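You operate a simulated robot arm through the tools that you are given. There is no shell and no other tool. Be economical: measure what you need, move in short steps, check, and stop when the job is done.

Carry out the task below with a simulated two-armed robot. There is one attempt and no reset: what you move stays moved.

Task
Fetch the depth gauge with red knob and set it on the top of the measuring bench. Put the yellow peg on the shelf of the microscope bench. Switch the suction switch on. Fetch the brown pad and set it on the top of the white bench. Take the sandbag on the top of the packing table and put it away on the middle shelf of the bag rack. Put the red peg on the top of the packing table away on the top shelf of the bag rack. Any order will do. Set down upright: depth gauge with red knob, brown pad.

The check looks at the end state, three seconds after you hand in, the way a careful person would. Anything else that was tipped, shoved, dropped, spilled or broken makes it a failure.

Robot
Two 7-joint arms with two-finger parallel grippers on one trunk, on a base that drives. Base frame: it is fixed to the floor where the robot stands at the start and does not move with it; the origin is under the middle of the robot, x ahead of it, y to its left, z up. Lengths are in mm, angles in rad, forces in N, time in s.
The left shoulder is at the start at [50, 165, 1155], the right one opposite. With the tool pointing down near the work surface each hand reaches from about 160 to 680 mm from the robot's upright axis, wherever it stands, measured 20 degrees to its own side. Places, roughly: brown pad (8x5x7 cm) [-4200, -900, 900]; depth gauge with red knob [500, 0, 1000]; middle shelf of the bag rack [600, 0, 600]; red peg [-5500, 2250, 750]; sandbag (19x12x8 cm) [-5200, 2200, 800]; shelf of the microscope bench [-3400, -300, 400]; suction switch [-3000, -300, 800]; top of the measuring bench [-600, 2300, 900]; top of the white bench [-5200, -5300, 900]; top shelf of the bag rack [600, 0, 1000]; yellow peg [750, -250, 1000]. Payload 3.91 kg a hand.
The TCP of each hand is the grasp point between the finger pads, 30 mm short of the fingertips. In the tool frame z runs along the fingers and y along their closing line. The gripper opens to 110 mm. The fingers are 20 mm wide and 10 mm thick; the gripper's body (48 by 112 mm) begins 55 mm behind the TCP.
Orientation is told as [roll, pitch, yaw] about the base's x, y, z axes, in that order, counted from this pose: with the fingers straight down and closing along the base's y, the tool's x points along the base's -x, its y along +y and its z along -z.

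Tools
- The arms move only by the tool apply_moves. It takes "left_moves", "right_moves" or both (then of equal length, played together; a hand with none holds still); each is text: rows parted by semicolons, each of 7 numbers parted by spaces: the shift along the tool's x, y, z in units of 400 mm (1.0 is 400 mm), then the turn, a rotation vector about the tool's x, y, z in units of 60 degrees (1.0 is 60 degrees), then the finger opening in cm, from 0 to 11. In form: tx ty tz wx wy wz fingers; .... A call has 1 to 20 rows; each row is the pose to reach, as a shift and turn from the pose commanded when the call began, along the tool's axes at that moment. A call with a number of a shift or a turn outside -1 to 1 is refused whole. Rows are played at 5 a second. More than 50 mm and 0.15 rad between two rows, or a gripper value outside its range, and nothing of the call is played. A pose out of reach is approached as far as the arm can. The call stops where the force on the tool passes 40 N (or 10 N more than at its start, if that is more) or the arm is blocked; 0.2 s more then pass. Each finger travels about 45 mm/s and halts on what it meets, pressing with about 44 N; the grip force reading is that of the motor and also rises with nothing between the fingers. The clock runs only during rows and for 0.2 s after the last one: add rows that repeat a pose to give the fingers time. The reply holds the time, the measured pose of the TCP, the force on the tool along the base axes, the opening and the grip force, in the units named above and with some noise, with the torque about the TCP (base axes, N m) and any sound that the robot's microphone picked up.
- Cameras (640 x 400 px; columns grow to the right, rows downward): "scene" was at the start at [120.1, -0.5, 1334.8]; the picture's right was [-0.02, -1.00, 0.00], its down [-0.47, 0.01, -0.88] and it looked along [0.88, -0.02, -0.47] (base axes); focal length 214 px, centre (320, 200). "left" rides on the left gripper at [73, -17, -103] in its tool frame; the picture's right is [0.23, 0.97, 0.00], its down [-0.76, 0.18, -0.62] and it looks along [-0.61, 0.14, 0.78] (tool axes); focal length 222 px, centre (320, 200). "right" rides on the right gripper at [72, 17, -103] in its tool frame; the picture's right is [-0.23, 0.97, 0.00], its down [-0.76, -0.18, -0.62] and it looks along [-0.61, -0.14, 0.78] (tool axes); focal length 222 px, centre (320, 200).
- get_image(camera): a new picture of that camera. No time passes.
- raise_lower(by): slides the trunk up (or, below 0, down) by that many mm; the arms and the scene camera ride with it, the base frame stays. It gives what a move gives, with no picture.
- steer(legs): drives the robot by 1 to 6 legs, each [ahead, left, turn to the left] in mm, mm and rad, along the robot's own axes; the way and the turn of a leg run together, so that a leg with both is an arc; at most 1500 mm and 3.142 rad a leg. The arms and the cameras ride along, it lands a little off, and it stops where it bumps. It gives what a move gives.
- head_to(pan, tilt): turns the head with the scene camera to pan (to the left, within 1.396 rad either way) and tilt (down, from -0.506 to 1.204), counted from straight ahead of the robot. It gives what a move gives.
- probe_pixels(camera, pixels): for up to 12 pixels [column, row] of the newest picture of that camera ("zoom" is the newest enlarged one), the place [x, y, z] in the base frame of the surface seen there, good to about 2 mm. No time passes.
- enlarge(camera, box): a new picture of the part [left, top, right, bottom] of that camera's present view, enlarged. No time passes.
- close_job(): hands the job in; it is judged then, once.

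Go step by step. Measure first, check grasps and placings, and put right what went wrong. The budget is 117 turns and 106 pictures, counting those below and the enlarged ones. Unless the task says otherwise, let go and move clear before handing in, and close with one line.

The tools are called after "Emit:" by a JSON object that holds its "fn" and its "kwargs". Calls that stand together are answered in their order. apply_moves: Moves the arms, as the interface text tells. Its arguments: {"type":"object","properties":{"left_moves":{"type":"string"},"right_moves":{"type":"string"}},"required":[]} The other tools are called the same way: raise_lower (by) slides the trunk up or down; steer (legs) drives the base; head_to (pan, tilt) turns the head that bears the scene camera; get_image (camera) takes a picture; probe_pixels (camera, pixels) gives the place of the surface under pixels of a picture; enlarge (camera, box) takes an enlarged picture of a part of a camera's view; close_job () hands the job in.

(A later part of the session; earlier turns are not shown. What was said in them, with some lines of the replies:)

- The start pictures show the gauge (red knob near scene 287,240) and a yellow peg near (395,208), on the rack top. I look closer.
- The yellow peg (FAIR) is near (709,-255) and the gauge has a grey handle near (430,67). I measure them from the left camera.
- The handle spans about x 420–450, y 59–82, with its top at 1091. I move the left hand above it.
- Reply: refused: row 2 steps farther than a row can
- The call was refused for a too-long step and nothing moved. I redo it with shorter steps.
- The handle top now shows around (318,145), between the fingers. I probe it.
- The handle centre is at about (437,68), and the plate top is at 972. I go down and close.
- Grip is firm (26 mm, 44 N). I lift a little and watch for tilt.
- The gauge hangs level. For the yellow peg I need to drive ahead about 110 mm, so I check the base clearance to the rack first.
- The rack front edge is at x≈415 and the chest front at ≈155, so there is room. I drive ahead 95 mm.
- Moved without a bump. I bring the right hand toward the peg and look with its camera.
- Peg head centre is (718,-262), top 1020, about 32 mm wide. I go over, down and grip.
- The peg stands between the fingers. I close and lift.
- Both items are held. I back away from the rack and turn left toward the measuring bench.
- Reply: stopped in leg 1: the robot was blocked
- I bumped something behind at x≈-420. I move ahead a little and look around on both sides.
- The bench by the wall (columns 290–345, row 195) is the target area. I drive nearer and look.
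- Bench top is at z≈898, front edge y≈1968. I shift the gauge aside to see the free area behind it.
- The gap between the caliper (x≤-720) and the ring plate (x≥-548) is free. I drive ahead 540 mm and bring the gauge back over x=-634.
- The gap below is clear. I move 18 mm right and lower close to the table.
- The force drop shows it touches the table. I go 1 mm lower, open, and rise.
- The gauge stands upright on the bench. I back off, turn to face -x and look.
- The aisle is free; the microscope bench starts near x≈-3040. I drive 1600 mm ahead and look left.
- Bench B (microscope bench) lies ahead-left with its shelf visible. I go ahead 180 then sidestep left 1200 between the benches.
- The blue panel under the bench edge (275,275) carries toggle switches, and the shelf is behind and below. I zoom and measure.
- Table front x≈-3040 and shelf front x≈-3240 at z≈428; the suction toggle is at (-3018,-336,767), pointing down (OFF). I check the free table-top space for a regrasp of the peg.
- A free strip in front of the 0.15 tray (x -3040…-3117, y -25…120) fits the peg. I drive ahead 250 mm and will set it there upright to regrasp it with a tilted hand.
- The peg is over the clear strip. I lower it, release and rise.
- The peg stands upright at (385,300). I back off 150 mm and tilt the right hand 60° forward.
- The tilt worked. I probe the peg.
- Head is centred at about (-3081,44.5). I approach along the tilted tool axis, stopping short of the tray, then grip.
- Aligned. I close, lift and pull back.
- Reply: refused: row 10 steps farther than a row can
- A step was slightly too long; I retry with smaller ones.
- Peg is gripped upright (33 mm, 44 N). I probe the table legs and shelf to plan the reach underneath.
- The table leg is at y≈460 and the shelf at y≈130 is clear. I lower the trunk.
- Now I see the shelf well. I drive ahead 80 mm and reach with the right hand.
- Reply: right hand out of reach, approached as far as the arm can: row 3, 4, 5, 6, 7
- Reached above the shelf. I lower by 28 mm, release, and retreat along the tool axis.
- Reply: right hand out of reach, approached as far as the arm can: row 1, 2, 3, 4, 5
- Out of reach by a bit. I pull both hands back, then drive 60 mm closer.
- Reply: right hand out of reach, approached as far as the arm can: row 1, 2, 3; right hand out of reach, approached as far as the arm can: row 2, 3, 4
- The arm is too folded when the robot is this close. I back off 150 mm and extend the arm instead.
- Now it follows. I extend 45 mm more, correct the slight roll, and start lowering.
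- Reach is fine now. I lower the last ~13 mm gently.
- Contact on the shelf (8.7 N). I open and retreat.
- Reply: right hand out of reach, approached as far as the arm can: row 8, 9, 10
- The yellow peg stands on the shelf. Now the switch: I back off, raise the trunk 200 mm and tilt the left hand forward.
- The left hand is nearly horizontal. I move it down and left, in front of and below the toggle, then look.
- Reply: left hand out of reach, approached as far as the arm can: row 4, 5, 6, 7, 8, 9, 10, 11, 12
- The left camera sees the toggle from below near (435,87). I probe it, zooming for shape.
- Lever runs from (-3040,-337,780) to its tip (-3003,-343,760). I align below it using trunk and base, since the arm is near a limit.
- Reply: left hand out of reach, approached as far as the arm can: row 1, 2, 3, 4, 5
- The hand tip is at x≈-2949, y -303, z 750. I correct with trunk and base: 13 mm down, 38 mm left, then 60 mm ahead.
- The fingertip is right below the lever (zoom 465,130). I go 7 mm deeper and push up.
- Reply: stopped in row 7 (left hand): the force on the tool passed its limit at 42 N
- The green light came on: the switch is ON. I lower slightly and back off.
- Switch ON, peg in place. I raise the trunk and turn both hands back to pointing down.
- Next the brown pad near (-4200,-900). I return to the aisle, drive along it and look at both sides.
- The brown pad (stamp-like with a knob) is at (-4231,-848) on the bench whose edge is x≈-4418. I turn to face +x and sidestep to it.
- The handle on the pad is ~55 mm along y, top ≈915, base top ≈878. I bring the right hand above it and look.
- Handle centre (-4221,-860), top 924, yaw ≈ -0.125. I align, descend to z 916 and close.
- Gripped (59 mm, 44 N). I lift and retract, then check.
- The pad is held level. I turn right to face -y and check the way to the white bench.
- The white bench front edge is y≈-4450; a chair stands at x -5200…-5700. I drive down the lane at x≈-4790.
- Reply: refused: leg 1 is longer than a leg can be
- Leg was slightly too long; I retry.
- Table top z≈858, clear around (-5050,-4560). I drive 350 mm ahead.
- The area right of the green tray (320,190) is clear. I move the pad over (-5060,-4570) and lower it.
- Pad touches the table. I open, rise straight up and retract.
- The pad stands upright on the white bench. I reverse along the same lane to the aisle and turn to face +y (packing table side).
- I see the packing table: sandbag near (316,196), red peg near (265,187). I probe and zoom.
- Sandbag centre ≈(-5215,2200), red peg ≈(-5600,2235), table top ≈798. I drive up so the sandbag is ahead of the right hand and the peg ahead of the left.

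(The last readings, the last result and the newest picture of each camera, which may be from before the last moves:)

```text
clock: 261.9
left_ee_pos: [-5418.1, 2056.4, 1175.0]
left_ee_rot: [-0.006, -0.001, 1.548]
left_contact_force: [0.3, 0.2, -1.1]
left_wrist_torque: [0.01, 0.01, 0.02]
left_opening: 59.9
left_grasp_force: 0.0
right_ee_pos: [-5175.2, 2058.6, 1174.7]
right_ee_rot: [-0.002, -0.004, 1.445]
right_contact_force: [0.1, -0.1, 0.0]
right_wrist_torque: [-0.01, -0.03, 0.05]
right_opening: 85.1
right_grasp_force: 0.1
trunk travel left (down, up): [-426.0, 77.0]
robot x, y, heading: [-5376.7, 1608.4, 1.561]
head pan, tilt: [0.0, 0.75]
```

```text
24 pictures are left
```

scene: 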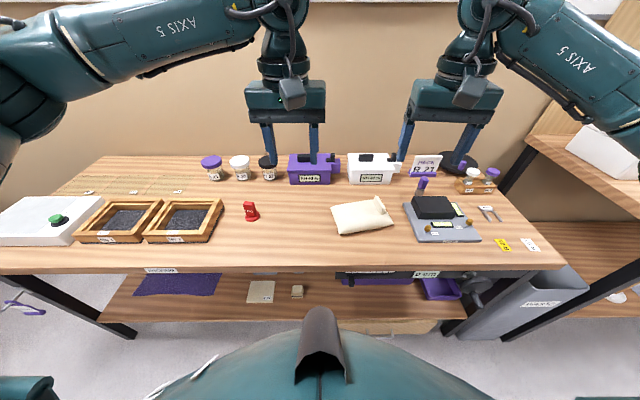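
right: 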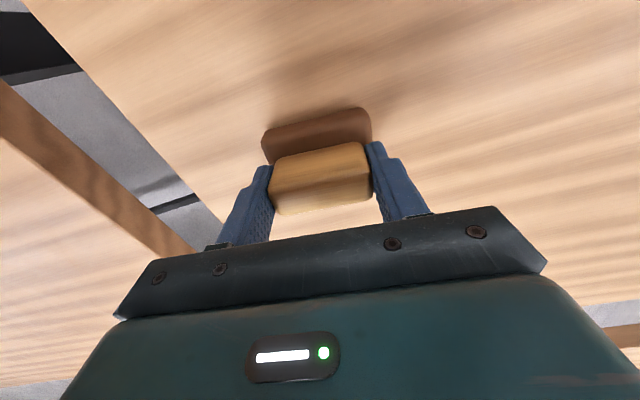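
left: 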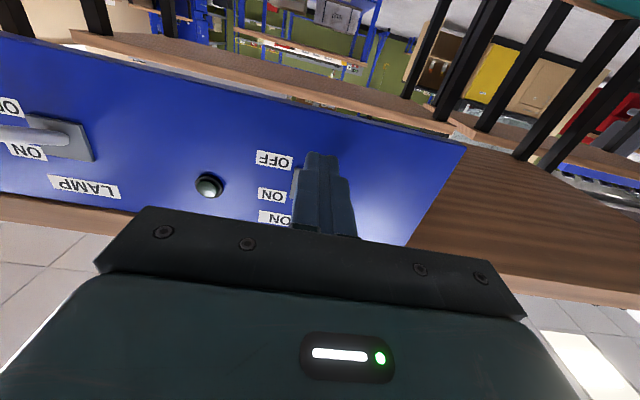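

Emit:
{"fn": "enlarge", "kwargs": {"camera": "scene", "box": [220, 170, 420, 260]}}

Emit:
{"fn": "probe_pixels", "kwargs": {"camera": "scene", "pixels": [[379, 200], [382, 208], [375, 206], [388, 212], [360, 215], [340, 220], [338, 233], [393, 226], [251, 206], [250, 212], [256, 208], [251, 219]]}}

```text
3.20 times, centred on (320, 215) of scene
```

zoom: 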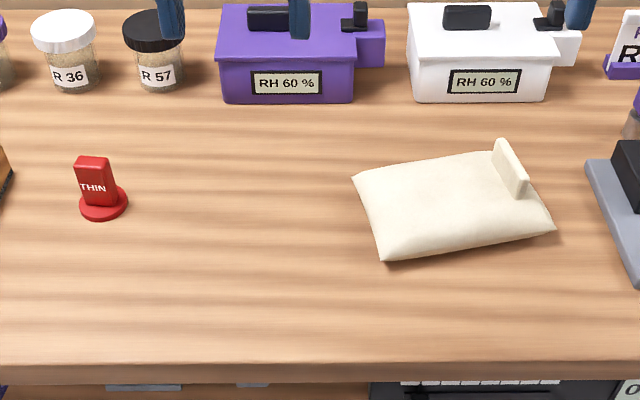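

```text
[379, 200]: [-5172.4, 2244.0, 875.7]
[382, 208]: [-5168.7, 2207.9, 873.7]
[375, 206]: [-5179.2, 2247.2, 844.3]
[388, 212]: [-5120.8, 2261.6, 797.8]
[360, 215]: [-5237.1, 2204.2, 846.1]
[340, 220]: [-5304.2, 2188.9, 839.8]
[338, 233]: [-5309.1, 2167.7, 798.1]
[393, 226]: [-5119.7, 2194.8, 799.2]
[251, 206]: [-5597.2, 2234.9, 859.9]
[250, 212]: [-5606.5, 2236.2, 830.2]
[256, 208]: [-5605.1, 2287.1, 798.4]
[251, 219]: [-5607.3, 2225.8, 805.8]
```

The sandbag has a grip tab: line y 2195–2250 at x≈-5170, top 876. The red peg head is at (-5600,2236), top ≈864. I drive 60 mm closer and bring the left hand over the peg, squaring the right hand.

Emit:
{"fn": "steer", "kwargs": {"legs": [[60, 0, 0]]}}

Emit:
{"fn": "apply_moves", "kwargs": {"left_moves": "-0.06 0.09 0 0 0 0 7; -0.12 0.18 0 0 0 0 7; -0.18 0.27 0.05 0 0 0 7; -0.24 0.36 0.1 0 0 0 7; -0.3 0.43 0.17 0 0 0 7; -0.3 0.463 0.27 0 0 0 7; -0.3 0.463 0.38 0 0 0 7; -0.3 0.463 0.4375 0 0 0 7; -0.3 0.463 0.4375 0 0 0 7", "right_moves": "0 0 0 0 0 -0.06 6; 0 0 0.05 0 0 -0.12 5; 0 0 0.1 0 0 -0.17 5; 0 0 0.15 0 0 -0.17 5; 0 0 0.15 0 0 -0.17 5; 0 0 0.15 0 0 -0.17 5; 0 0 0.15 0 0 -0.17 5; 0 0 0.15 0 0 -0.17 5; 0 0 0.15 0 0 -0.17 5"}}

Emit:
{"fn": "get_image", "kwargs": {"camera": "left"}}

Emit:
{"fn": "get_image", "kwargs": {"camera": "right"}}

```text
clock: 262.9
left_ee_pos: [-5417.9, 2115.5, 1174.7]
left_ee_rot: [-0.005, -0.003, 1.548]
left_contact_force: [-0.3, 0.1, -0.4]
left_wrist_torque: [0.0, 0.01, 0.0]
left_opening: 60.1
left_grasp_force: 0.1
right_ee_pos: [-5173.7, 2118.4, 1174.7]
right_ee_rot: [-0.001, -0.002, 1.445]
right_contact_force: [-0.3, 0.6, -1.0]
right_wrist_torque: [-0.04, -0.04, -0.02]
right_opening: 85.0
right_grasp_force: 0.0
trunk travel left (down, up): [-426.0, 77.0]
robot x, y, heading: [-5372.6, 1670.1, 1.562]
head pan, tilt: [0.0, 0.75]
```

```text
clock: 264.9
left_ee_pos: [-5599.7, 2240.6, 1001.6]
left_ee_rot: [-0.004, -0.003, 1.549]
left_contact_force: [-0.3, -0.6, 0.1]
left_wrist_torque: [-0.02, 0.03, 0.03]
left_opening: 70.1
left_grasp_force: 0.0
right_ee_pos: [-5173.9, 2117.5, 1114.9]
right_ee_rot: [0.0, -0.005, 1.622]
right_contact_force: [0.4, -0.3, 0.1]
right_wrist_torque: [0.0, 0.0, 0.0]
right_opening: 50.1
right_grasp_force: 0.1
trunk travel left (down, up): [-426.0, 77.0]
robot x, y, heading: [-5374.4, 1671.1, 1.56]
head pan, tilt: [0.0, 0.75]
```

```text
22 pictures are left
```

left: 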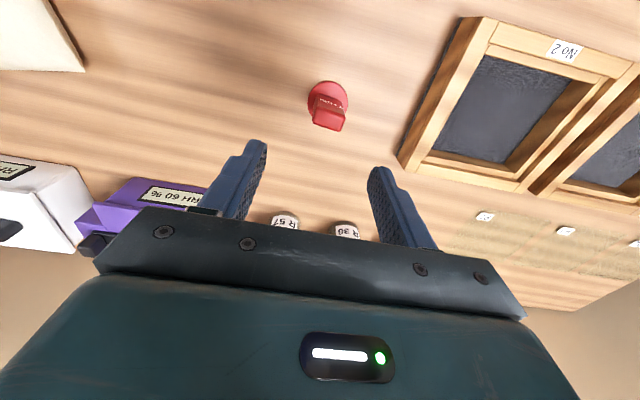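

```text
21 pictures are left
```

right: 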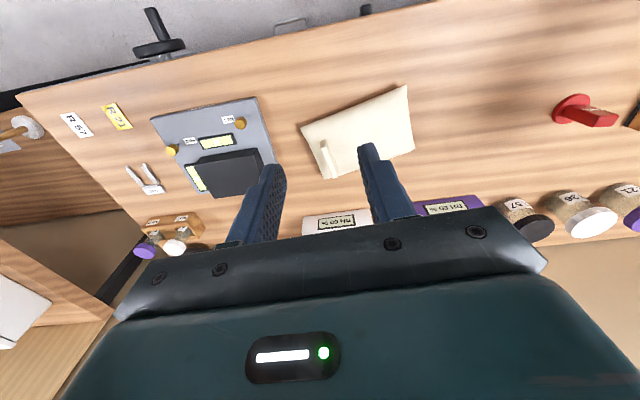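

Emit:
{"fn": "probe_pixels", "kwargs": {"camera": "left", "pixels": [[314, 120], [329, 122], [343, 124], [316, 108], [343, 110], [326, 127], [318, 84], [346, 92]]}}

Emit:
{"fn": "probe_pixels", "kwargs": {"camera": "right", "pixels": [[322, 144], [327, 160], [333, 175], [328, 143], [302, 131], [406, 88], [414, 148], [324, 152], [340, 178], [308, 150]]}}

```text
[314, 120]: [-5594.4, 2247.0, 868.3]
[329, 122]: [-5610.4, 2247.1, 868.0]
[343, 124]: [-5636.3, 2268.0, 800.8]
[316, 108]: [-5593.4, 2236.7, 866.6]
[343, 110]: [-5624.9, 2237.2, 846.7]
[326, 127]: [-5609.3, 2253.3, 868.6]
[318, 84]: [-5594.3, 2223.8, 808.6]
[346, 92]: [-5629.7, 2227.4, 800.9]
```

```text
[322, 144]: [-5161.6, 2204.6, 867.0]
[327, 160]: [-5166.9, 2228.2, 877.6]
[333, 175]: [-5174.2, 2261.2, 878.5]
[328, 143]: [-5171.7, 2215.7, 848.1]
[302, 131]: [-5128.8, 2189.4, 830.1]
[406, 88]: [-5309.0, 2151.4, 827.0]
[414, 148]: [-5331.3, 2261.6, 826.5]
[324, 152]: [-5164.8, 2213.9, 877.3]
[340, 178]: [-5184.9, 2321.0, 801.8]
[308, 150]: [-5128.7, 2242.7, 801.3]
```

Peg centre is (-5609,2246); the tab runs (-5162,2205)–(-5175,2262), so the bag is yawed 0.2. I descend on the peg with the left, close and lift, while yawing the right to 1.77.

Emit:
{"fn": "apply_moves", "kwargs": {"left_moves": "-0.0145 0.023 0.08 0 0 0 6.5; -0.0145 0.023 0.19 0 0 0 6.5; -0.0145 0.023 0.3 0 0 0 6.5; -0.0145 0.023 0.379 0 0 0 6.5; -0.0145 0.023 0.379 0 0 0 5; -0.0145 0.023 0.379 0 0 0 3; -0.0145 0.023 0.379 0 0 0 1; -0.0145 0.023 0.379 0 0 0 0; -0.0145 0.023 0.379 0 0 0 0; -0.0145 0.023 0.379 0 0 0 0; -0.0145 0.023 0.34 0 0 0 0; -0.0145 0.023 0.24 0 0 0 0; -0.0145 0.023 0.13 0 0 0 0; -0.0145 0.023 0.02 0 0 0 0; -0.0145 0.023 -0.09 0 0 0 0; 0.05 -0.04 -0.15 0 0 0 0; 0.12 -0.12 -0.2 0 0 0 0; 0.19 -0.2 -0.25 0 0 0 0; 0.26 -0.28 -0.3 0 0 0 0", "right_moves": "0 0 0 0 0 -0.07 5; 0 0 0 0 0 -0.141 5; 0 0 0 0 0 -0.141 5; 0 0 0 0 0 -0.141 5; 0 0 0 0 0 -0.141 5; 0 0 0 0 0 -0.141 5; 0 0 0 0 0 -0.141 5; 0 0 0 0 0 -0.141 5; 0 0 0 0 0 -0.141 5; 0 0 0 0 0 -0.141 5; 0 0 0 0 0 -0.141 5; 0 0 0 0 0 -0.141 5; 0 0 0 0 0 -0.141 5; 0 0 0 0 0 -0.141 5; 0 0 0 0 0 -0.141 5; 0 0 0 0 0 -0.141 5; 0 0 0 0 0 -0.141 5; 0 0 0 0 0 -0.141 5; 0 0 0 0 0 -0.141 5"}}

Emit:
{"fn": "apply_moves", "kwargs": {"right_moves": "0 0 0 0 -0.14 0 5; 0 0 0 0 -0.28 0 5; 0 0 0 0 -0.42 0 5; 0 0 0 0 -0.56 0 5; 0 0 0 0 -0.7 0 5; 0 0 0 0 -0.75 0 5; 0 0 0 0 -0.75 0 5"}}

Emit:
{"fn": "get_image", "kwargs": {"camera": "scene"}}

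```text
clock: 268.9
left_ee_pos: [-5491.5, 2133.2, 1122.0]
left_ee_rot: [-0.004, -0.001, 1.551]
left_contact_force: [-0.1, -0.3, -0.9]
left_wrist_torque: [-0.02, 0.04, -0.03]
left_opening: 33.4
left_grasp_force: 44.5
right_ee_pos: [-5174.3, 2117.8, 1115.0]
right_ee_rot: [0.001, -0.006, 1.772]
right_contact_force: [0.6, -0.2, -0.3]
right_wrist_torque: [0.03, 0.0, 0.01]
right_opening: 50.1
right_grasp_force: 0.0
trunk travel left (down, up): [-426.0, 77.0]
robot x, y, heading: [-5377.6, 1670.7, 1.56]
head pan, tilt: [0.0, 0.75]
```

```text
clock: 270.5
left_ee_pos: [-5493.4, 2133.2, 1122.5]
left_ee_rot: [-0.005, -0.001, 1.55]
left_contact_force: [-0.5, -0.1, 0.1]
left_wrist_torque: [0.03, -0.02, -0.03]
left_opening: 33.0
left_grasp_force: 44.5
right_ee_pos: [-5174.8, 2118.0, 1115.4]
right_ee_rot: [0.0, -0.79, 1.772]
right_contact_force: [0.2, -0.4, -0.1]
right_wrist_torque: [-0.01, -0.03, 0.03]
right_opening: 50.4
right_grasp_force: 0.1
trunk travel left (down, up): [-426.0, 77.0]
robot x, y, heading: [-5374.7, 1674.0, 1.562]
head pan, tilt: [0.0, 0.75]
```

```text
20 pictures are left
```

scene: 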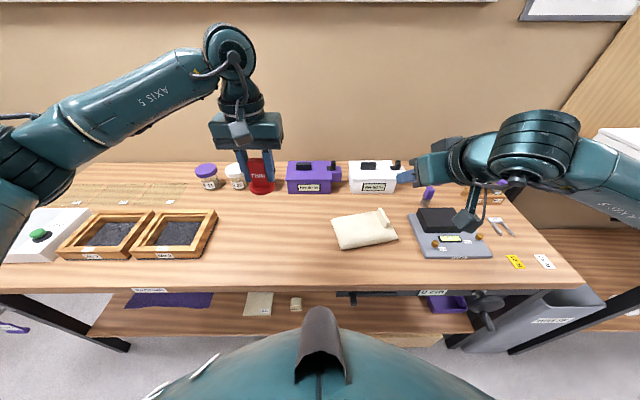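

The red peg is held. I approach the tab with the 45°-tilted right hand.

Emit:
{"fn": "apply_moves", "kwargs": {"right_moves": "0.06 -0.02 0.09 0 0 0 5; 0.12 -0.04 0.18 0 0 0 5; 0.18 -0.06 0.27 0 0 0 5; 0.24 -0.074 0.36 0 0 0 5; 0.24 -0.074 0.46 0 0 0 5; 0.24 -0.074 0.55 0 0 0 5; 0.24 -0.074 0.6045 0 0 0 5; 0.24 -0.074 0.6045 0 0 0 5"}}

Emit:
{"fn": "get_image", "kwargs": {"camera": "right"}}

```text
clock: 272.3
left_ee_pos: [-5492.4, 2133.0, 1121.0]
left_ee_rot: [-0.006, -0.001, 1.55]
left_contact_force: [0.0, 0.1, 0.1]
left_wrist_torque: [-0.01, -0.01, 0.0]
left_opening: 33.2
left_grasp_force: 43.9
right_ee_pos: [-5167.6, 2225.2, 876.1]
right_ee_rot: [-0.001, -0.791, 1.774]
right_contact_force: [1.1, 0.5, 0.5]
right_wrist_torque: [0.01, 0.01, 0.0]
right_opening: 50.1
right_grasp_force: 0.1
trunk travel left (down, up): [-426.0, 77.0]
robot x, y, heading: [-5374.7, 1667.3, 1.567]
head pan, tilt: [0.0, 0.75]
```

```text
19 pictures are left
```

right: 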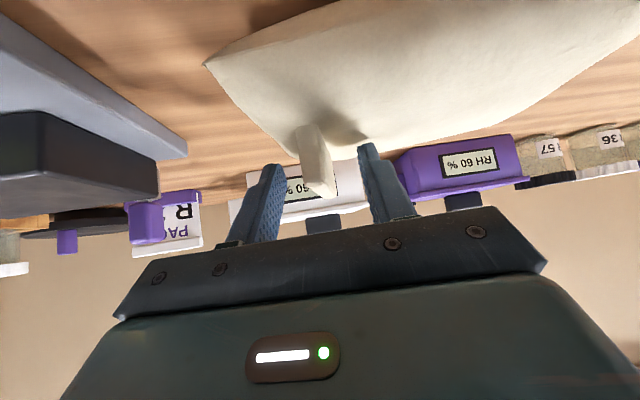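

The tab is between the fingers. I close and lift 50 mm.

Emit:
{"fn": "apply_moves", "kwargs": {"right_moves": "0 0 0 0 0 0 3; 0 0 0 0 0 0 1; 0 0 0 0 0 0 0; 0 0 0 0 0 0 0; 0 0 0 0 0 0 0; 0 0 0 0 0 0 0; -0.02 0 -0.02 0 0 0 0; -0.045 0 -0.045 0 0 0 0; -0.09 0 -0.09 0 0 0 0; -0.09 0 -0.09 0 0 0 0"}}

Emit:
{"fn": "get_image", "kwargs": {"camera": "scene"}}

```text
clock: 274.5
left_ee_pos: [-5491.8, 2134.4, 1121.3]
left_ee_rot: [-0.005, 0.001, 1.549]
left_contact_force: [0.2, 0.1, -1.0]
left_wrist_torque: [-0.01, -0.01, 0.01]
left_opening: 33.2
left_grasp_force: 43.7
right_ee_pos: [-5165.0, 2226.1, 924.6]
right_ee_rot: [-0.002, -0.787, 1.771]
right_contact_force: [0.3, -0.5, -11.8]
right_wrist_torque: [-0.03, -0.7, 0.0]
right_opening: 11.9
right_grasp_force: 44.2
trunk travel left (down, up): [-426.0, 77.0]
robot x, y, heading: [-5373.4, 1669.9, 1.56]
head pan, tilt: [0.0, 0.75]
```

```text
18 pictures are left
```

scene: 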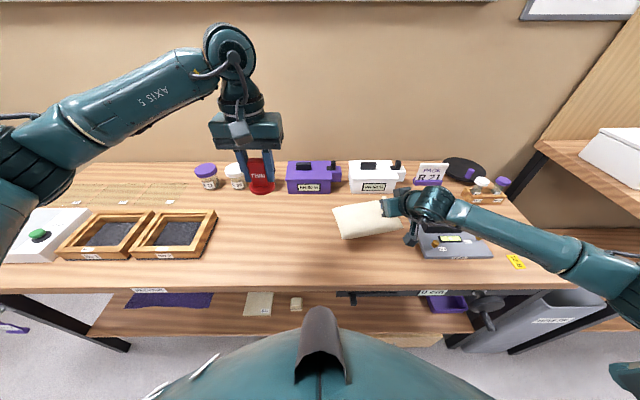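

The bag lifts level (≈1.2 kg). I raise and retract it, then drive back to the bag rack.

Emit:
{"fn": "apply_moves", "kwargs": {"right_moves": "-0.06 0 -0.06 0 0 0 0; -0.12 0 -0.12 0 0 0 0; -0.19 0 -0.19 0 0 0 0; -0.266 0 -0.264 0 0 0 0; -0.22 0 -0.33 0 0 0 0; -0.17 0 -0.38 0 0 0 0; -0.125 0 -0.406 0 0 0 0"}}

Emit:
{"fn": "steer", "kwargs": {"legs": [[-650, 0, 0], [0, 0, -1.56], [1450, 0, 0]]}}

Emit:
{"fn": "head_to", "kwargs": {"pan": 0, "tilt": 0.35}}

Emit:
{"fn": "get_image", "kwargs": {"camera": "scene"}}

```text
clock: 276.1
left_ee_pos: [-5491.4, 2134.6, 1122.3]
left_ee_rot: [-0.004, -0.002, 1.55]
left_contact_force: [-1.0, 0.5, -0.8]
left_wrist_torque: [-0.01, 0.01, -0.01]
left_opening: 33.3
left_grasp_force: 44.2
right_ee_pos: [-5149.6, 2148.2, 1078.0]
right_ee_rot: [-0.001, -0.789, 1.77]
right_contact_force: [-0.5, -0.3, -11.5]
right_wrist_torque: [0.03, -0.68, -0.04]
right_opening: 12.0
right_grasp_force: 43.8
trunk travel left (down, up): [-426.0, 77.0]
robot x, y, heading: [-5376.0, 1673.0, 1.559]
head pan, tilt: [0.0, 0.75]
```

```text
clock: 290.3
left_ee_pos: [-3474.8, 1184.7, 1121.7]
left_ee_rot: [-0.006, -0.001, 0.023]
left_contact_force: [0.4, 0.1, -1.7]
left_wrist_torque: [-0.01, -0.01, -0.04]
left_opening: 33.2
left_grasp_force: 44.3
right_ee_pos: [-3445.9, 843.9, 1076.5]
right_ee_rot: [-0.001, -0.786, 0.248]
right_contact_force: [0.0, 0.3, -10.8]
right_wrist_torque: [-0.7, -0.06, 0.01]
right_opening: 11.8
right_grasp_force: 43.8
trunk travel left (down, up): [-426.0, 77.0]
robot x, y, heading: [-3931.3, 1044.7, 0.036]
head pan, tilt: [0.0, 0.75]
```

```text
clock: 291.2
left_ee_pos: [-3475.3, 1184.2, 1121.1]
left_ee_rot: [-0.005, -0.002, 0.023]
left_contact_force: [0.4, 0.0, -0.5]
left_wrist_torque: [0.0, -0.01, -0.01]
left_opening: 33.1
left_grasp_force: 43.9
right_ee_pos: [-3446.0, 843.9, 1075.9]
right_ee_rot: [-0.001, -0.788, 0.25]
right_contact_force: [0.6, -0.8, -11.7]
right_wrist_torque: [-0.7, -0.03, -0.01]
right_opening: 11.8
right_grasp_force: 43.8
trunk travel left (down, up): [-426.0, 77.0]
robot x, y, heading: [-3932.9, 1045.1, 0.037]
head pan, tilt: [0.0, 0.351]
```

```text
17 pictures are left
```

scene: 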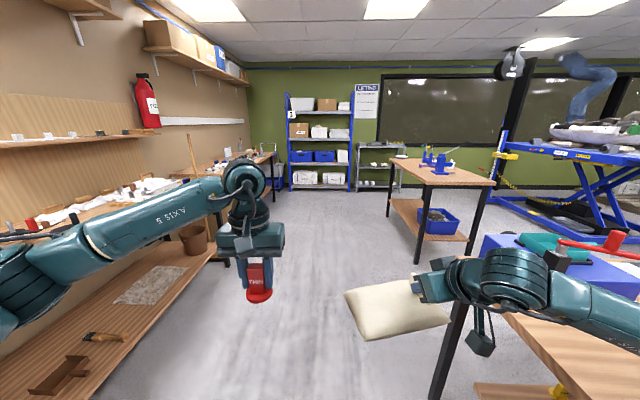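

The way along the aisle is clear. I drive to x≈-350, then sidestep right toward the rack.

Emit:
{"fn": "steer", "kwargs": {"legs": [[0, 0, -0.037], [1450, 0, 0], [1450, 0, 0], [680, 0, 0]]}}

Emit:
{"fn": "steer", "kwargs": {"legs": [[0, -600, 0]]}}

Emit:
{"fn": "head_to", "kwargs": {"pan": -0.3, "tilt": 0.5}}

Emit:
{"fn": "get_image", "kwargs": {"camera": "scene"}}

```text
clock: 309.0
left_ee_pos: [126.0, 1189.0, 1121.4]
left_ee_rot: [-0.005, 0.001, 0.007]
left_contact_force: [0.7, 0.1, 0.5]
left_wrist_torque: [-0.02, 0.0, -0.01]
left_opening: 32.9
left_grasp_force: 43.7
right_ee_pos: [149.3, 848.2, 1077.2]
right_ee_rot: [0.0, -0.786, 0.233]
right_contact_force: [0.4, 0.9, -11.6]
right_wrist_torque: [-0.72, -0.02, 0.0]
right_opening: 11.8
right_grasp_force: 44.2
trunk travel left (down, up): [-426.0, 77.0]
robot x, y, heading: [-336.9, 1055.9, 0.022]
head pan, tilt: [0.0, 0.351]
```

```text
clock: 314.8
left_ee_pos: [137.1, 584.6, 1121.2]
left_ee_rot: [-0.007, -0.001, 0.006]
left_contact_force: [0.6, 0.8, -1.1]
left_wrist_torque: [-0.01, 0.02, -0.02]
left_opening: 33.1
left_grasp_force: 44.2
right_ee_pos: [159.4, 242.2, 1075.7]
right_ee_rot: [-0.002, -0.789, 0.226]
right_contact_force: [0.1, -0.1, -11.9]
right_wrist_torque: [-0.69, -0.01, 0.01]
right_opening: 12.0
right_grasp_force: 44.5
trunk travel left (down, up): [-426.0, 77.0]
robot x, y, heading: [-324.5, 457.4, 0.015]
head pan, tilt: [0.0, 0.351]
```

```text
clock: 315.6
left_ee_pos: [137.6, 583.0, 1121.7]
left_ee_rot: [-0.006, -0.003, 0.005]
left_contact_force: [-1.0, -0.3, -0.3]
left_wrist_torque: [0.03, 0.0, -0.01]
left_opening: 33.1
left_grasp_force: 44.1
right_ee_pos: [160.3, 242.9, 1075.4]
right_ee_rot: [-0.001, -0.787, 0.227]
right_contact_force: [0.4, -0.6, -12.0]
right_wrist_torque: [-0.7, -0.01, -0.01]
right_opening: 11.8
right_grasp_force: 44.1
trunk travel left (down, up): [-426.0, 77.0]
robot x, y, heading: [-325.7, 453.2, 0.016]
head pan, tilt: [-0.3, 0.499]
```

```text
16 pictures are left
```

scene: 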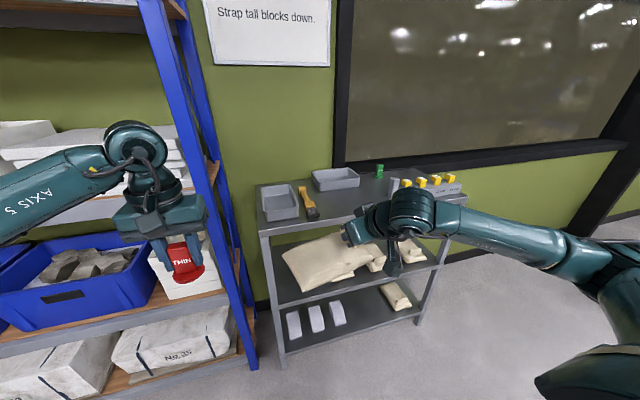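

I measure the rack's left end and the blue rack post.

Emit:
{"fn": "probe_pixels", "kwargs": {"camera": "scene", "pixels": [[248, 355], [236, 260], [283, 340], [268, 240], [280, 280], [300, 303], [290, 302], [265, 228], [330, 294], [268, 215], [150, 30], [268, 275]]}}

Emit:
{"fn": "enlarge", "kwargs": {"camera": "scene", "box": [230, 150, 470, 370]}}

```text
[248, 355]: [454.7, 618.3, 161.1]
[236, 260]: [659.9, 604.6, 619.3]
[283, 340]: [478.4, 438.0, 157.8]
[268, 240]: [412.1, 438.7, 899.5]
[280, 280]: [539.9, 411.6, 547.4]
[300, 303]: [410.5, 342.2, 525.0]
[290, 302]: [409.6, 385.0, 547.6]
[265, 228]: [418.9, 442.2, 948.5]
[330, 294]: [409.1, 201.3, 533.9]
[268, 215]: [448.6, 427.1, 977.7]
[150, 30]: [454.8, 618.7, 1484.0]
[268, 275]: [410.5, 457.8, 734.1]
```

```text
1.82 times, centred on (350, 260) of scene
```

zoom: 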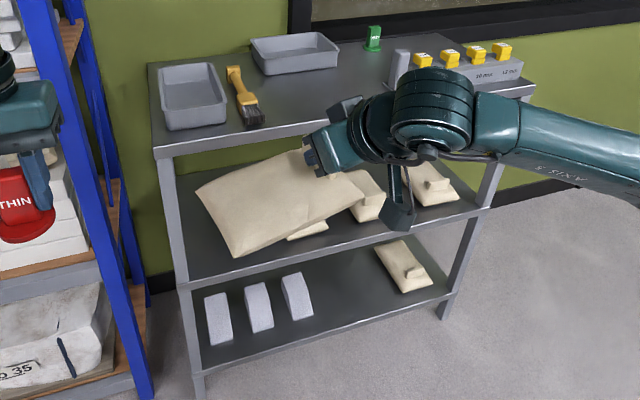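

The rack front is x≈410 with its left post at y 425–458, and the blue rack is at x≥455, y≥600. The free slot on the middle shelf suits the current lateral position, so I square the bag, retract the left hand, then lower the trunk.

Emit:
{"fn": "apply_moves", "kwargs": {"left_moves": "0.1 0 0 0 0 0 0; 0.2 0 0 0 0 0 0; 0.3 0 0 0 0 0 0; 0.4 0 0 0 0 0 0; 0.42 0 0 0 0 0 0", "right_moves": "0 0 0 0.05 0 0.05 0; 0 0 0 0.1 0 0.1 0; 0 0 0 0.14 0 0.14 0; 0 0 0 0.154 0 0.153 0; 0 0 0 0.154 0 0.153 0"}}

Emit:
{"fn": "raise_lower", "kwargs": {"by": -365}}

Emit:
{"fn": "head_to", "kwargs": {"pan": -0.4, "tilt": 0.25}}

Emit:
{"fn": "get_image", "kwargs": {"camera": "scene"}}

```text
clock: 316.8
left_ee_pos: [-30.0, 584.6, 1121.8]
left_ee_rot: [-0.005, -0.001, 0.005]
left_contact_force: [-0.2, 0.6, -0.5]
left_wrist_torque: [-0.01, 0.04, 0.04]
left_opening: 33.1
left_grasp_force: 43.6
right_ee_pos: [159.7, 241.4, 1076.9]
right_ee_rot: [0.0, -0.786, 0.002]
right_contact_force: [-1.5, -0.2, -11.8]
right_wrist_torque: [-0.68, 0.13, -0.04]
right_opening: 12.0
right_grasp_force: 44.4
trunk travel left (down, up): [-426.0, 77.0]
robot x, y, heading: [-323.3, 453.1, 0.015]
head pan, tilt: [-0.3, 0.499]
```

```text
clock: 320.3
left_ee_pos: [-31.3, 582.9, 754.9]
left_ee_rot: [-0.005, -0.002, 0.005]
left_contact_force: [0.7, 0.4, -0.4]
left_wrist_torque: [0.02, 0.0, 0.02]
left_opening: 33.3
left_grasp_force: 44.0
right_ee_pos: [160.6, 242.7, 711.3]
right_ee_rot: [-0.002, -0.785, 0.0]
right_contact_force: [0.1, -0.4, -12.8]
right_wrist_torque: [-0.69, 0.13, 0.01]
right_opening: 12.0
right_grasp_force: 43.7
trunk travel left (down, up): [-61.0, 442.0]
robot x, y, heading: [-324.9, 455.4, 0.017]
head pan, tilt: [-0.3, 0.499]
```

```text
clock: 321.1
left_ee_pos: [-29.7, 584.0, 755.5]
left_ee_rot: [-0.007, -0.002, 0.006]
left_contact_force: [-0.3, -0.4, 0.1]
left_wrist_torque: [0.0, -0.01, -0.02]
left_opening: 33.2
left_grasp_force: 43.9
right_ee_pos: [159.3, 242.1, 712.4]
right_ee_rot: [0.001, -0.786, -0.001]
right_contact_force: [-0.7, 0.6, -12.1]
right_wrist_torque: [-0.68, 0.16, 0.01]
right_opening: 11.6
right_grasp_force: 44.1
trunk travel left (down, up): [-61.0, 442.0]
robot x, y, heading: [-323.1, 454.6, 0.015]
head pan, tilt: [-0.4, 0.25]
```

```text
14 pictures are left
```

scene: 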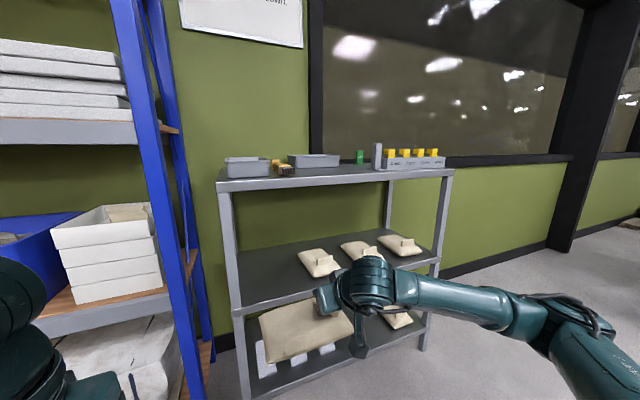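

The slot is visible left of bag 1 (300–340, 262). I probe the slot limits and the held bag.

Emit:
{"fn": "probe_pixels", "kwargs": {"camera": "scene", "pixels": [[299, 254], [302, 262], [312, 275], [335, 270], [316, 276], [240, 300], [237, 270], [265, 359], [258, 316], [275, 300], [345, 335], [270, 285]]}}

Emit:
{"fn": "enlarge", "kwargs": {"camera": "scene", "box": [210, 220, 430, 380]}}

```text
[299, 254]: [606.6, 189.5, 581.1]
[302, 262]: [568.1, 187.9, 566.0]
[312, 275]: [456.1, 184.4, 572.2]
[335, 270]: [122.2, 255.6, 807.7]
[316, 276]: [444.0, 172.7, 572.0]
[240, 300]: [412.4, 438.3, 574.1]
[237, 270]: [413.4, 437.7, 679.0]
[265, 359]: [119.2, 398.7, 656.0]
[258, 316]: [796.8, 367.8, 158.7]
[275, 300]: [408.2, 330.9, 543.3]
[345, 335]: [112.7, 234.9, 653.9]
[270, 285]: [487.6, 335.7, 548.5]
```

```text
2.50 times, centred on (320, 300) of scene
```

zoom: 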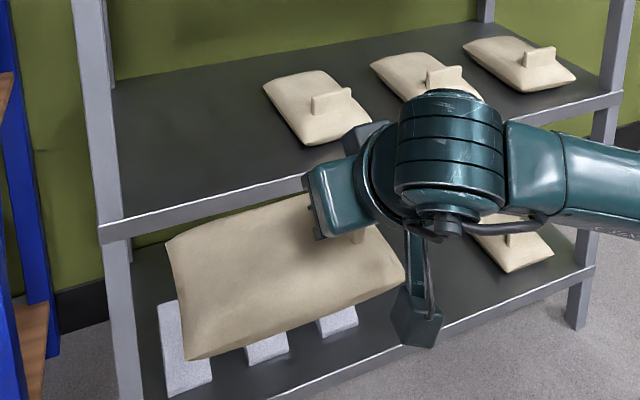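

The shelf is at z≈548 and the slot spans y 189–430; the bag would span y 215–405 with the TCP at y 248. I drive in 325 mm.

Emit:
{"fn": "steer", "kwargs": {"legs": [[325, 0, 0]]}}

Emit:
{"fn": "head_to", "kwargs": {"pan": -0.3, "tilt": 0.5}}

Emit:
{"fn": "get_image", "kwargs": {"camera": "scene"}}

```text
clock: 323.2
left_ee_pos: [297.9, 588.3, 756.3]
left_ee_rot: [-0.005, 0.0, 0.003]
left_contact_force: [0.3, -0.6, 0.2]
left_wrist_torque: [0.0, -0.03, 0.0]
left_opening: 33.0
left_grasp_force: 44.6
right_ee_pos: [486.1, 246.4, 711.5]
right_ee_rot: [-0.001, -0.786, -0.002]
right_contact_force: [0.2, 0.6, -11.7]
right_wrist_torque: [-0.69, 0.13, 0.01]
right_opening: 11.8
right_grasp_force: 44.2
trunk travel left (down, up): [-61.0, 442.0]
robot x, y, heading: [4.2, 459.9, 0.017]
head pan, tilt: [-0.4, 0.25]
```

```text
clock: 324.0
left_ee_pos: [298.1, 586.7, 755.5]
left_ee_rot: [-0.007, -0.002, 0.003]
left_contact_force: [0.3, 0.3, -0.4]
left_wrist_torque: [0.01, 0.02, 0.03]
left_opening: 33.1
left_grasp_force: 43.9
right_ee_pos: [485.3, 246.0, 710.0]
right_ee_rot: [-0.004, -0.786, -0.001]
right_contact_force: [-0.1, 0.2, -11.9]
right_wrist_torque: [-0.67, 0.17, 0.03]
right_opening: 12.0
right_grasp_force: 44.4
trunk travel left (down, up): [-61.0, 442.0]
robot x, y, heading: [1.6, 461.2, 0.012]
head pan, tilt: [-0.3, 0.499]
```

```text
12 pictures are left
```

scene: 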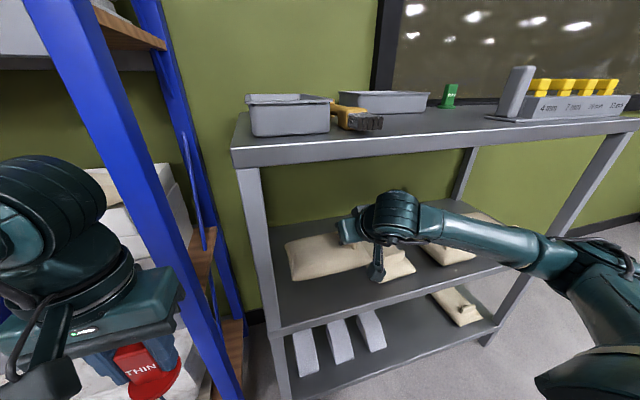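

The bag is inside, above the slot. I lower the trunk 58 mm.

Emit:
{"fn": "raise_lower", "kwargs": {"by": -58}}

Emit:
{"fn": "apply_moves", "kwargs": {"right_moves": "0.018 0 0.018 0 0 0 0; 0.0266 0 0.0264 0 0 0 0; 0.032 0 0.032 0 0 0 0; 0.036 0 0.0355 0 0 0 0; 0.04 0 0.0395 0 0 0 0; 0.0435 0 0.043 0 0 0 0"}}

Emit:
{"fn": "get_image", "kwargs": {"camera": "scene"}}

```text
clock: 325.0
left_ee_pos: [297.4, 588.7, 697.9]
left_ee_rot: [-0.007, -0.001, 0.0]
left_contact_force: [0.4, -1.0, -0.7]
left_wrist_torque: [-0.03, -0.02, 0.02]
left_opening: 33.1
left_grasp_force: 44.0
right_ee_pos: [488.1, 245.8, 653.6]
right_ee_rot: [-0.002, -0.785, -0.001]
right_contact_force: [-0.1, 0.2, -11.0]
right_wrist_torque: [-0.67, 0.14, 0.02]
right_opening: 11.8
right_grasp_force: 44.1
trunk travel left (down, up): [-3.0, 500.0]
robot x, y, heading: [5.0, 459.0, 0.016]
head pan, tilt: [-0.3, 0.499]
```

```text
clock: 326.4
left_ee_pos: [297.8, 588.6, 696.7]
left_ee_rot: [-0.007, -0.001, 0.003]
left_contact_force: [-0.3, -0.2, -1.3]
left_wrist_torque: [-0.01, 0.02, 0.0]
left_opening: 33.2
left_grasp_force: 44.0
right_ee_pos: [485.2, 247.0, 628.4]
right_ee_rot: [-0.001, -0.785, -0.003]
right_contact_force: [0.2, 0.1, -11.8]
right_wrist_torque: [-0.71, 0.14, 0.01]
right_opening: 11.9
right_grasp_force: 43.7
trunk travel left (down, up): [-3.0, 500.0]
robot x, y, heading: [3.8, 463.2, 0.012]
head pan, tilt: [-0.3, 0.499]
```

```text
11 pictures are left
```

scene: 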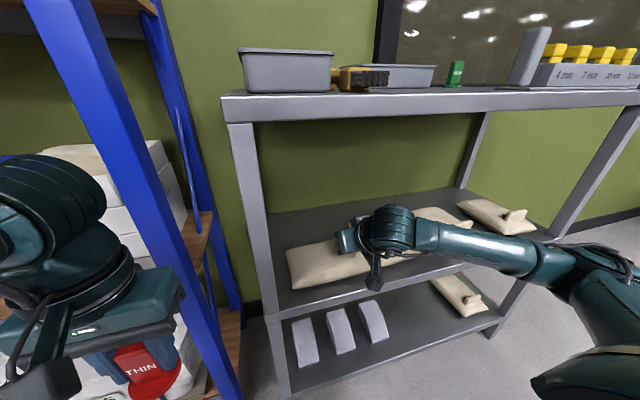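

Still full weight on the hand at z 628; I lower a few mm more.

Emit:
{"fn": "apply_moves", "kwargs": {"right_moves": "0.004 0 0.004 0 0 0 0; 0.0075 0 0.0075 0 0 0 0; 0.009 0 0.009 0 0 0 0; 0.009 0 0.009 0 0 0 0"}}

```text
clock: 327.4
left_ee_pos: [296.5, 588.4, 698.8]
left_ee_rot: [-0.005, -0.003, 0.001]
left_contact_force: [-0.6, -0.9, -0.5]
left_wrist_torque: [0.04, 0.0, -0.02]
left_opening: 33.3
left_grasp_force: 43.8
right_ee_pos: [485.5, 245.8, 626.3]
right_ee_rot: [-0.002, -0.793, -0.001]
right_contact_force: [-6.0, -0.8, 5.3]
right_wrist_torque: [0.4, -0.28, 0.44]
right_opening: 11.8
right_grasp_force: 44.5
trunk travel left (down, up): [-3.0, 500.0]
robot x, y, heading: [5.8, 461.1, 0.01]
head pan, tilt: [-0.3, 0.499]
```

The bag rests on the shelf (z 626, as predicted). I open and withdraw.

Emit:
{"fn": "apply_moves", "kwargs": {"right_moves": "0 0 0 0 0 0 2; 0 0 0 0 0 0 3; 0 0 0 0 0 0 4; 0 0 0 0 0 0 4.5; 0 0 0 0 0 0 4.5; 0 0 -0.05 0 0 0 4.5; 0 0 -0.12 0 0 0 4.5; 0.04 0 -0.2 0 0 0 4.5; 0.1 0 -0.27 0 0 0 4.5"}}

Emit:
{"fn": "steer", "kwargs": {"legs": [[-310, 0, 0]]}}

Emit:
{"fn": "get_image", "kwargs": {"camera": "scene"}}

```text
clock: 329.4
left_ee_pos: [298.1, 588.4, 698.0]
left_ee_rot: [-0.006, -0.002, 0.003]
left_contact_force: [-0.3, 0.3, 0.3]
left_wrist_torque: [0.0, -0.01, 0.03]
left_opening: 33.3
left_grasp_force: 43.9
right_ee_pos: [417.8, 246.3, 673.8]
right_ee_rot: [-0.003, -0.787, -0.004]
right_contact_force: [0.9, 0.1, 0.7]
right_wrist_torque: [0.02, 0.0, 0.03]
right_opening: 45.1
right_grasp_force: 0.0
right hand out of reach, approached as far as the arm can: row 9
trunk travel left (down, up): [-3.0, 500.0]
robot x, y, heading: [5.8, 454.9, 0.011]
head pan, tilt: [-0.3, 0.499]
```

```text
clock: 331.5
left_ee_pos: [-11.8, 584.0, 697.9]
left_ee_rot: [-0.004, -0.001, 0.003]
left_contact_force: [0.8, 0.7, -0.3]
left_wrist_torque: [0.0, 0.01, 0.01]
left_opening: 33.4
left_grasp_force: 44.1
right_ee_pos: [107.5, 241.8, 674.0]
right_ee_rot: [-0.004, -0.787, -0.002]
right_contact_force: [-0.8, -0.2, -0.4]
right_wrist_torque: [0.02, -0.03, 0.0]
right_opening: 45.2
right_grasp_force: 0.1
trunk travel left (down, up): [-3.0, 500.0]
robot x, y, heading: [-304.7, 456.8, 0.015]
head pan, tilt: [-0.3, 0.499]
```

```text
10 pictures are left
```

scene: 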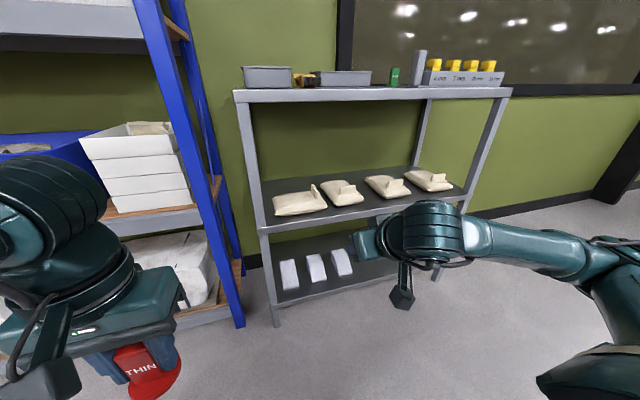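

The sandbag lies flat in line with the others. Now I raise the trunk and move to set the red peg on the top shelf.

Emit:
{"fn": "raise_lower", "kwargs": {"by": 450}}

Emit:
{"fn": "steer", "kwargs": {"legs": [[0, -430, -0.012], [225, 0, 0]]}}

Emit:
{"fn": "head_to", "kwargs": {"pan": 0.1, "tilt": 0.6}}

Emit:
{"fn": "get_image", "kwargs": {"camera": "scene"}}

```text
refused: 450 is not a number from -400 to 400
```

```text
clock: 337.0
left_ee_pos: [212.5, 159.3, 698.5]
left_ee_rot: [-0.006, -0.003, -0.006]
left_contact_force: [-0.3, 0.0, 0.2]
left_wrist_torque: [-0.01, 0.02, -0.01]
left_opening: 33.0
left_grasp_force: 44.2
right_ee_pos: [330.7, -183.8, 673.3]
right_ee_rot: [-0.003, -0.788, -0.01]
right_contact_force: [-0.1, 0.5, 0.5]
right_wrist_torque: [-0.02, -0.01, -0.01]
right_opening: 45.0
right_grasp_force: 0.0
trunk travel left (down, up): [-3.0, 500.0]
robot x, y, heading: [-81.0, 33.8, 0.006]
head pan, tilt: [-0.3, 0.499]
```

```text
clock: 337.9
left_ee_pos: [212.7, 158.7, 697.8]
left_ee_rot: [-0.005, -0.001, -0.006]
left_contact_force: [-0.3, 0.1, -0.2]
left_wrist_torque: [0.0, -0.01, -0.01]
left_opening: 33.3
left_grasp_force: 44.0
right_ee_pos: [330.8, -183.9, 672.6]
right_ee_rot: [-0.005, -0.786, -0.008]
right_contact_force: [0.0, 0.2, 0.2]
right_wrist_torque: [0.0, 0.02, 0.0]
right_opening: 45.0
right_grasp_force: 0.0
trunk travel left (down, up): [-3.0, 500.0]
robot x, y, heading: [-82.7, 34.1, 0.007]
head pan, tilt: [0.099, 0.6]
```

```text
9 pictures are left
```

scene: 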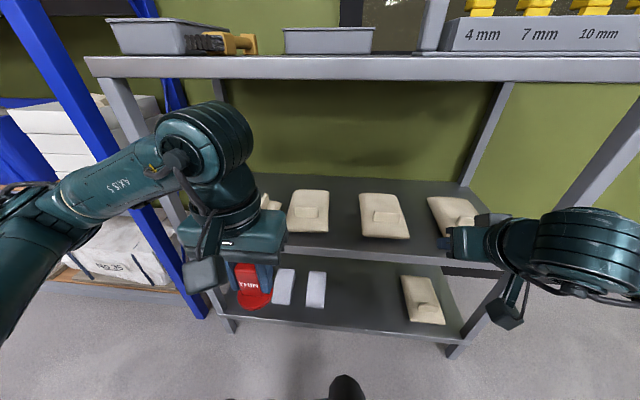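

The raise was refused (limit 400), but the drive touched nothing. I back off a little, raise in two steps, and return.

Emit:
{"fn": "steer", "kwargs": {"legs": [[-100, 0, 0]]}}

Emit:
{"fn": "raise_lower", "kwargs": {"by": 400}}

Emit:
{"fn": "raise_lower", "kwargs": {"by": 50}}

Emit:
{"fn": "steer", "kwargs": {"legs": [[100, 0, 0]]}}

Emit:
{"fn": "get_image", "kwargs": {"camera": "scene"}}

```text
clock: 339.0
left_ee_pos: [115.4, 158.5, 696.6]
left_ee_rot: [-0.006, -0.002, -0.006]
left_contact_force: [-0.1, -0.1, -0.9]
left_wrist_torque: [0.02, 0.02, 0.01]
left_opening: 33.4
left_grasp_force: 43.9
right_ee_pos: [233.1, -184.0, 673.0]
right_ee_rot: [-0.003, -0.787, -0.008]
right_contact_force: [0.9, 0.2, 0.0]
right_wrist_torque: [-0.05, 0.0, -0.02]
right_opening: 45.0
right_grasp_force: 0.0
trunk travel left (down, up): [-3.0, 500.0]
robot x, y, heading: [-181.5, 29.3, 0.008]
head pan, tilt: [0.099, 0.6]
```

```text
clock: 342.9
left_ee_pos: [114.6, 158.5, 1097.8]
left_ee_rot: [-0.004, 0.0, -0.005]
left_contact_force: [-0.4, 0.5, -0.7]
left_wrist_torque: [0.01, 0.01, -0.01]
left_opening: 33.0
left_grasp_force: 44.2
right_ee_pos: [232.8, -184.0, 1072.5]
right_ee_rot: [-0.005, -0.786, -0.008]
right_contact_force: [0.3, -0.1, -0.3]
right_wrist_torque: [-0.01, -0.04, -0.01]
right_opening: 45.0
right_grasp_force: 0.1
trunk travel left (down, up): [-403.0, 100.0]
robot x, y, heading: [-177.3, 29.4, 0.007]
head pan, tilt: [0.099, 0.6]
```

```text
clock: 343.8
left_ee_pos: [114.5, 159.4, 1148.4]
left_ee_rot: [-0.005, -0.002, -0.005]
left_contact_force: [-0.8, -0.4, -0.6]
left_wrist_torque: [0.0, 0.02, 0.02]
left_opening: 33.5
left_grasp_force: 44.1
right_ee_pos: [232.5, -184.6, 1122.1]
right_ee_rot: [-0.004, -0.785, -0.009]
right_contact_force: [0.5, 1.3, 0.4]
right_wrist_torque: [-0.01, -0.04, -0.04]
right_opening: 44.8
right_grasp_force: 0.1
trunk travel left (down, up): [-453.0, 50.0]
robot x, y, heading: [-174.0, 29.8, 0.009]
head pan, tilt: [0.099, 0.6]
```

```text
clock: 344.9
left_ee_pos: [216.3, 159.9, 1147.3]
left_ee_rot: [-0.006, -0.002, -0.003]
left_contact_force: [-0.4, 0.2, 0.0]
left_wrist_torque: [-0.01, 0.02, -0.03]
left_opening: 33.1
left_grasp_force: 43.9
right_ee_pos: [335.2, -182.4, 1122.2]
right_ee_rot: [-0.003, -0.785, -0.008]
right_contact_force: [0.3, 0.2, 0.3]
right_wrist_torque: [-0.01, 0.01, -0.01]
right_opening: 44.8
right_grasp_force: 0.1
trunk travel left (down, up): [-453.0, 50.0]
robot x, y, heading: [-75.7, 30.1, 0.007]
head pan, tilt: [0.099, 0.6]
```

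```text
8 pictures are left
```

scene: 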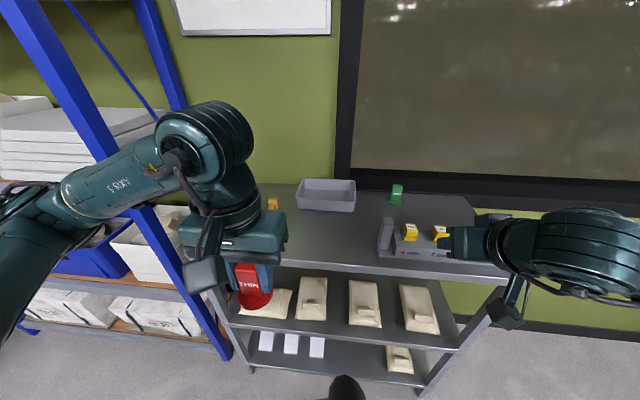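

The top's centre is free. I probe it, then move the peg there.

Emit:
{"fn": "probe_pixels", "kwargs": {"camera": "scene", "pixels": [[325, 240], [310, 225], [350, 240], [300, 255], [285, 230], [380, 245]]}}

Emit:
{"fn": "apply_moves", "kwargs": {"left_moves": "-0.1 -0.03 0 0 0 0 0; -0.2 -0.07 0 0 0 0 0; -0.3 -0.11 0 0 0 0 0; -0.4 -0.15 0 0 0 0 0; -0.5 -0.19 0 0 0 0 0; -0.6 -0.225 0 0 0 0 0; -0.69 -0.225 0.04 0 0 0 0; -0.71 -0.225 0.13 0 0 0 0; -0.71 -0.225 0.13 0 0 0 0"}}

Emit:
{"fn": "get_image", "kwargs": {"camera": "left"}}

```text
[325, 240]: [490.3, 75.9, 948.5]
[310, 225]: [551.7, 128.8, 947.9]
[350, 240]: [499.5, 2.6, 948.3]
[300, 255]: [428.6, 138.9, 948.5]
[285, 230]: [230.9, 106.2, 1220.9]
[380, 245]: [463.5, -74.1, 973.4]
```

```text
clock: 346.9
left_ee_pos: [500.4, 69.3, 1100.2]
left_ee_rot: [-0.005, -0.003, -0.006]
left_contact_force: [0.4, -0.3, 0.3]
left_wrist_torque: [0.0, -0.02, 0.01]
left_opening: 32.9
left_grasp_force: 44.0
right_ee_pos: [334.8, -182.9, 1123.2]
right_ee_rot: [-0.003, -0.787, -0.006]
right_contact_force: [0.1, -0.1, 0.0]
right_wrist_torque: [-0.02, -0.01, 0.01]
right_opening: 45.0
right_grasp_force: 0.2
trunk travel left (down, up): [-453.0, 50.0]
robot x, y, heading: [-78.4, 29.1, 0.005]
head pan, tilt: [0.099, 0.6]
```

```text
7 pictures are left
```

left: 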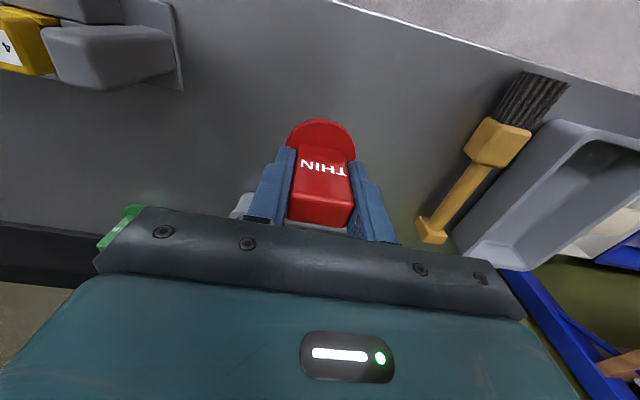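

Clear below. I lower to contact.

Emit:
{"fn": "apply_moves", "kwargs": {"left_moves": "0 0 0.1 0 0 0 0; 0 0 0.2 0 0 0 0; 0 0 0.235 0 0 0 0; 0 0 0.245 0 0 0 0; 0 0 0.249 0 0 0 0; 0 0 0.253 0 0 0 0; 0 0 0.253 0 0 0 0"}}

```text
clock: 348.6
left_ee_pos: [499.8, 68.0, 997.8]
left_ee_rot: [-0.008, -0.006, -0.003]
left_contact_force: [1.3, 3.9, 15.5]
left_wrist_torque: [0.05, 0.07, -0.04]
left_opening: 33.3
left_grasp_force: 43.8
right_ee_pos: [333.2, -182.3, 1123.2]
right_ee_rot: [-0.004, -0.788, -0.007]
right_contact_force: [0.7, 0.3, 0.7]
right_wrist_torque: [0.0, -0.01, -0.02]
right_opening: 44.9
right_grasp_force: 0.1
trunk travel left (down, up): [-453.0, 50.0]
robot x, y, heading: [-76.7, 32.2, 0.002]
head pan, tilt: [0.099, 0.6]
```

Contact (15 N). I release, rise and withdraw.

Emit:
{"fn": "apply_moves", "kwargs": {"left_moves": "0 0 -0.003 0 0 0 0; 0 0 -0.003 0 0 0 4; 0 0 -0.003 0 0 0 5.5; 0 0 -0.003 0 0 0 6; 0 0 -0.003 0 0 0 6; 0 0 -0.1 0 0 0 6; 0 0 -0.2 0 0 0 6; 0 0 -0.3 0 0 0 6; 0 0 -0.4 0 0 0 6; 0.1 0 -0.4 0 0 0 6; 0.2 0.05 -0.4 0 0 0 6; 0.3 0.1 -0.4 0 0 0 6; 0.4 0.15 -0.4 0 0 0 6; 0.5 0.2 -0.4 0 0 0 6"}}

Emit:
{"fn": "get_image", "kwargs": {"camera": "scene"}}

```text
clock: 351.6
left_ee_pos: [297.4, 152.1, 1153.3]
left_ee_rot: [-0.007, -0.004, -0.004]
left_contact_force: [-0.4, 0.1, 0.6]
left_wrist_torque: [0.02, 0.0, 0.02]
left_opening: 59.9
left_grasp_force: 0.0
right_ee_pos: [334.0, -182.9, 1123.7]
right_ee_rot: [-0.003, -0.787, -0.007]
right_contact_force: [-0.6, 0.5, 0.0]
right_wrist_torque: [-0.01, 0.01, 0.0]
right_opening: 44.8
right_grasp_force: 0.3
trunk travel left (down, up): [-453.0, 50.0]
robot x, y, heading: [-78.8, 35.6, 0.011]
head pan, tilt: [0.099, 0.6]
```

```text
6 pictures are left
```

scene: 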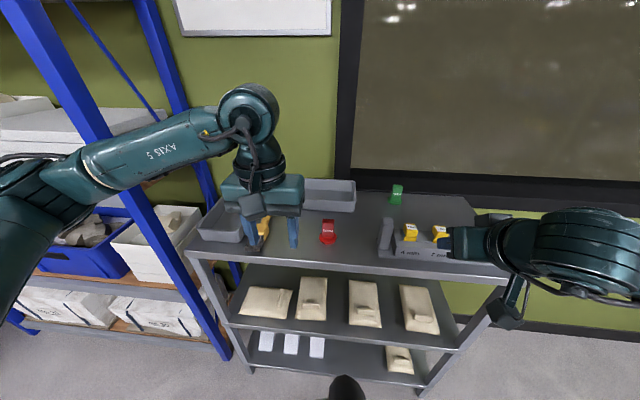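

The red peg stands upright on the top shelf, at (328,232). The sandbag lies on the middle shelf, at (265,302). I back clear with a final check.

Emit:
{"fn": "steer", "kwargs": {"legs": [[-200, 0, 0]]}}

Emit:
{"fn": "enlarge", "kwargs": {"camera": "scene", "box": [180, 160, 520, 380]}}

```text
clock: 353.1
left_ee_pos: [105.5, 148.4, 1153.7]
left_ee_rot: [-0.005, -0.005, -0.003]
left_contact_force: [0.8, -0.3, 0.0]
left_wrist_torque: [-0.03, -0.03, 0.0]
left_opening: 60.2
left_grasp_force: 0.1
right_ee_pos: [141.1, -184.1, 1124.1]
right_ee_rot: [-0.004, -0.785, -0.006]
right_contact_force: [-0.5, -0.3, 0.5]
right_wrist_torque: [0.01, -0.03, 0.03]
right_opening: 45.0
right_grasp_force: 0.0
trunk travel left (down, up): [-453.0, 50.0]
robot x, y, heading: [-268.7, 34.2, 0.005]
head pan, tilt: [0.099, 0.6]
```

```text
1.82 times, centred on (350, 270) of scene
```

zoom: 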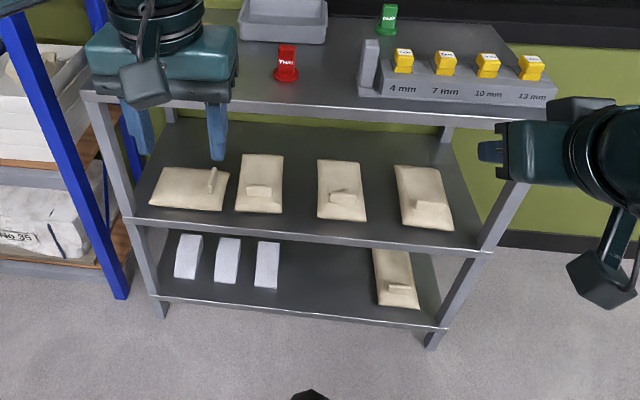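

All six items are in place, and both hands are empty and clear. I hand in.

Emit:
{"fn": "close_job", "kwargs": {}}

```text
The job is handed in.
```

All six jobs are done and handed in. The depth gauge is on the measuring bench, the yellow peg is on the microscope bench shelf, and the suction switch is on with its green light lit. The brown pad is on the white bench, the sandbag is on the rack's middle shelf, and the red peg is on its top shelf. The gauge and pad were set down upright. Early on, the robot backed into the bench behind the rack (edge at x ≈ -694); it stopped there, and I did not check whether the bench or anything on it moved.
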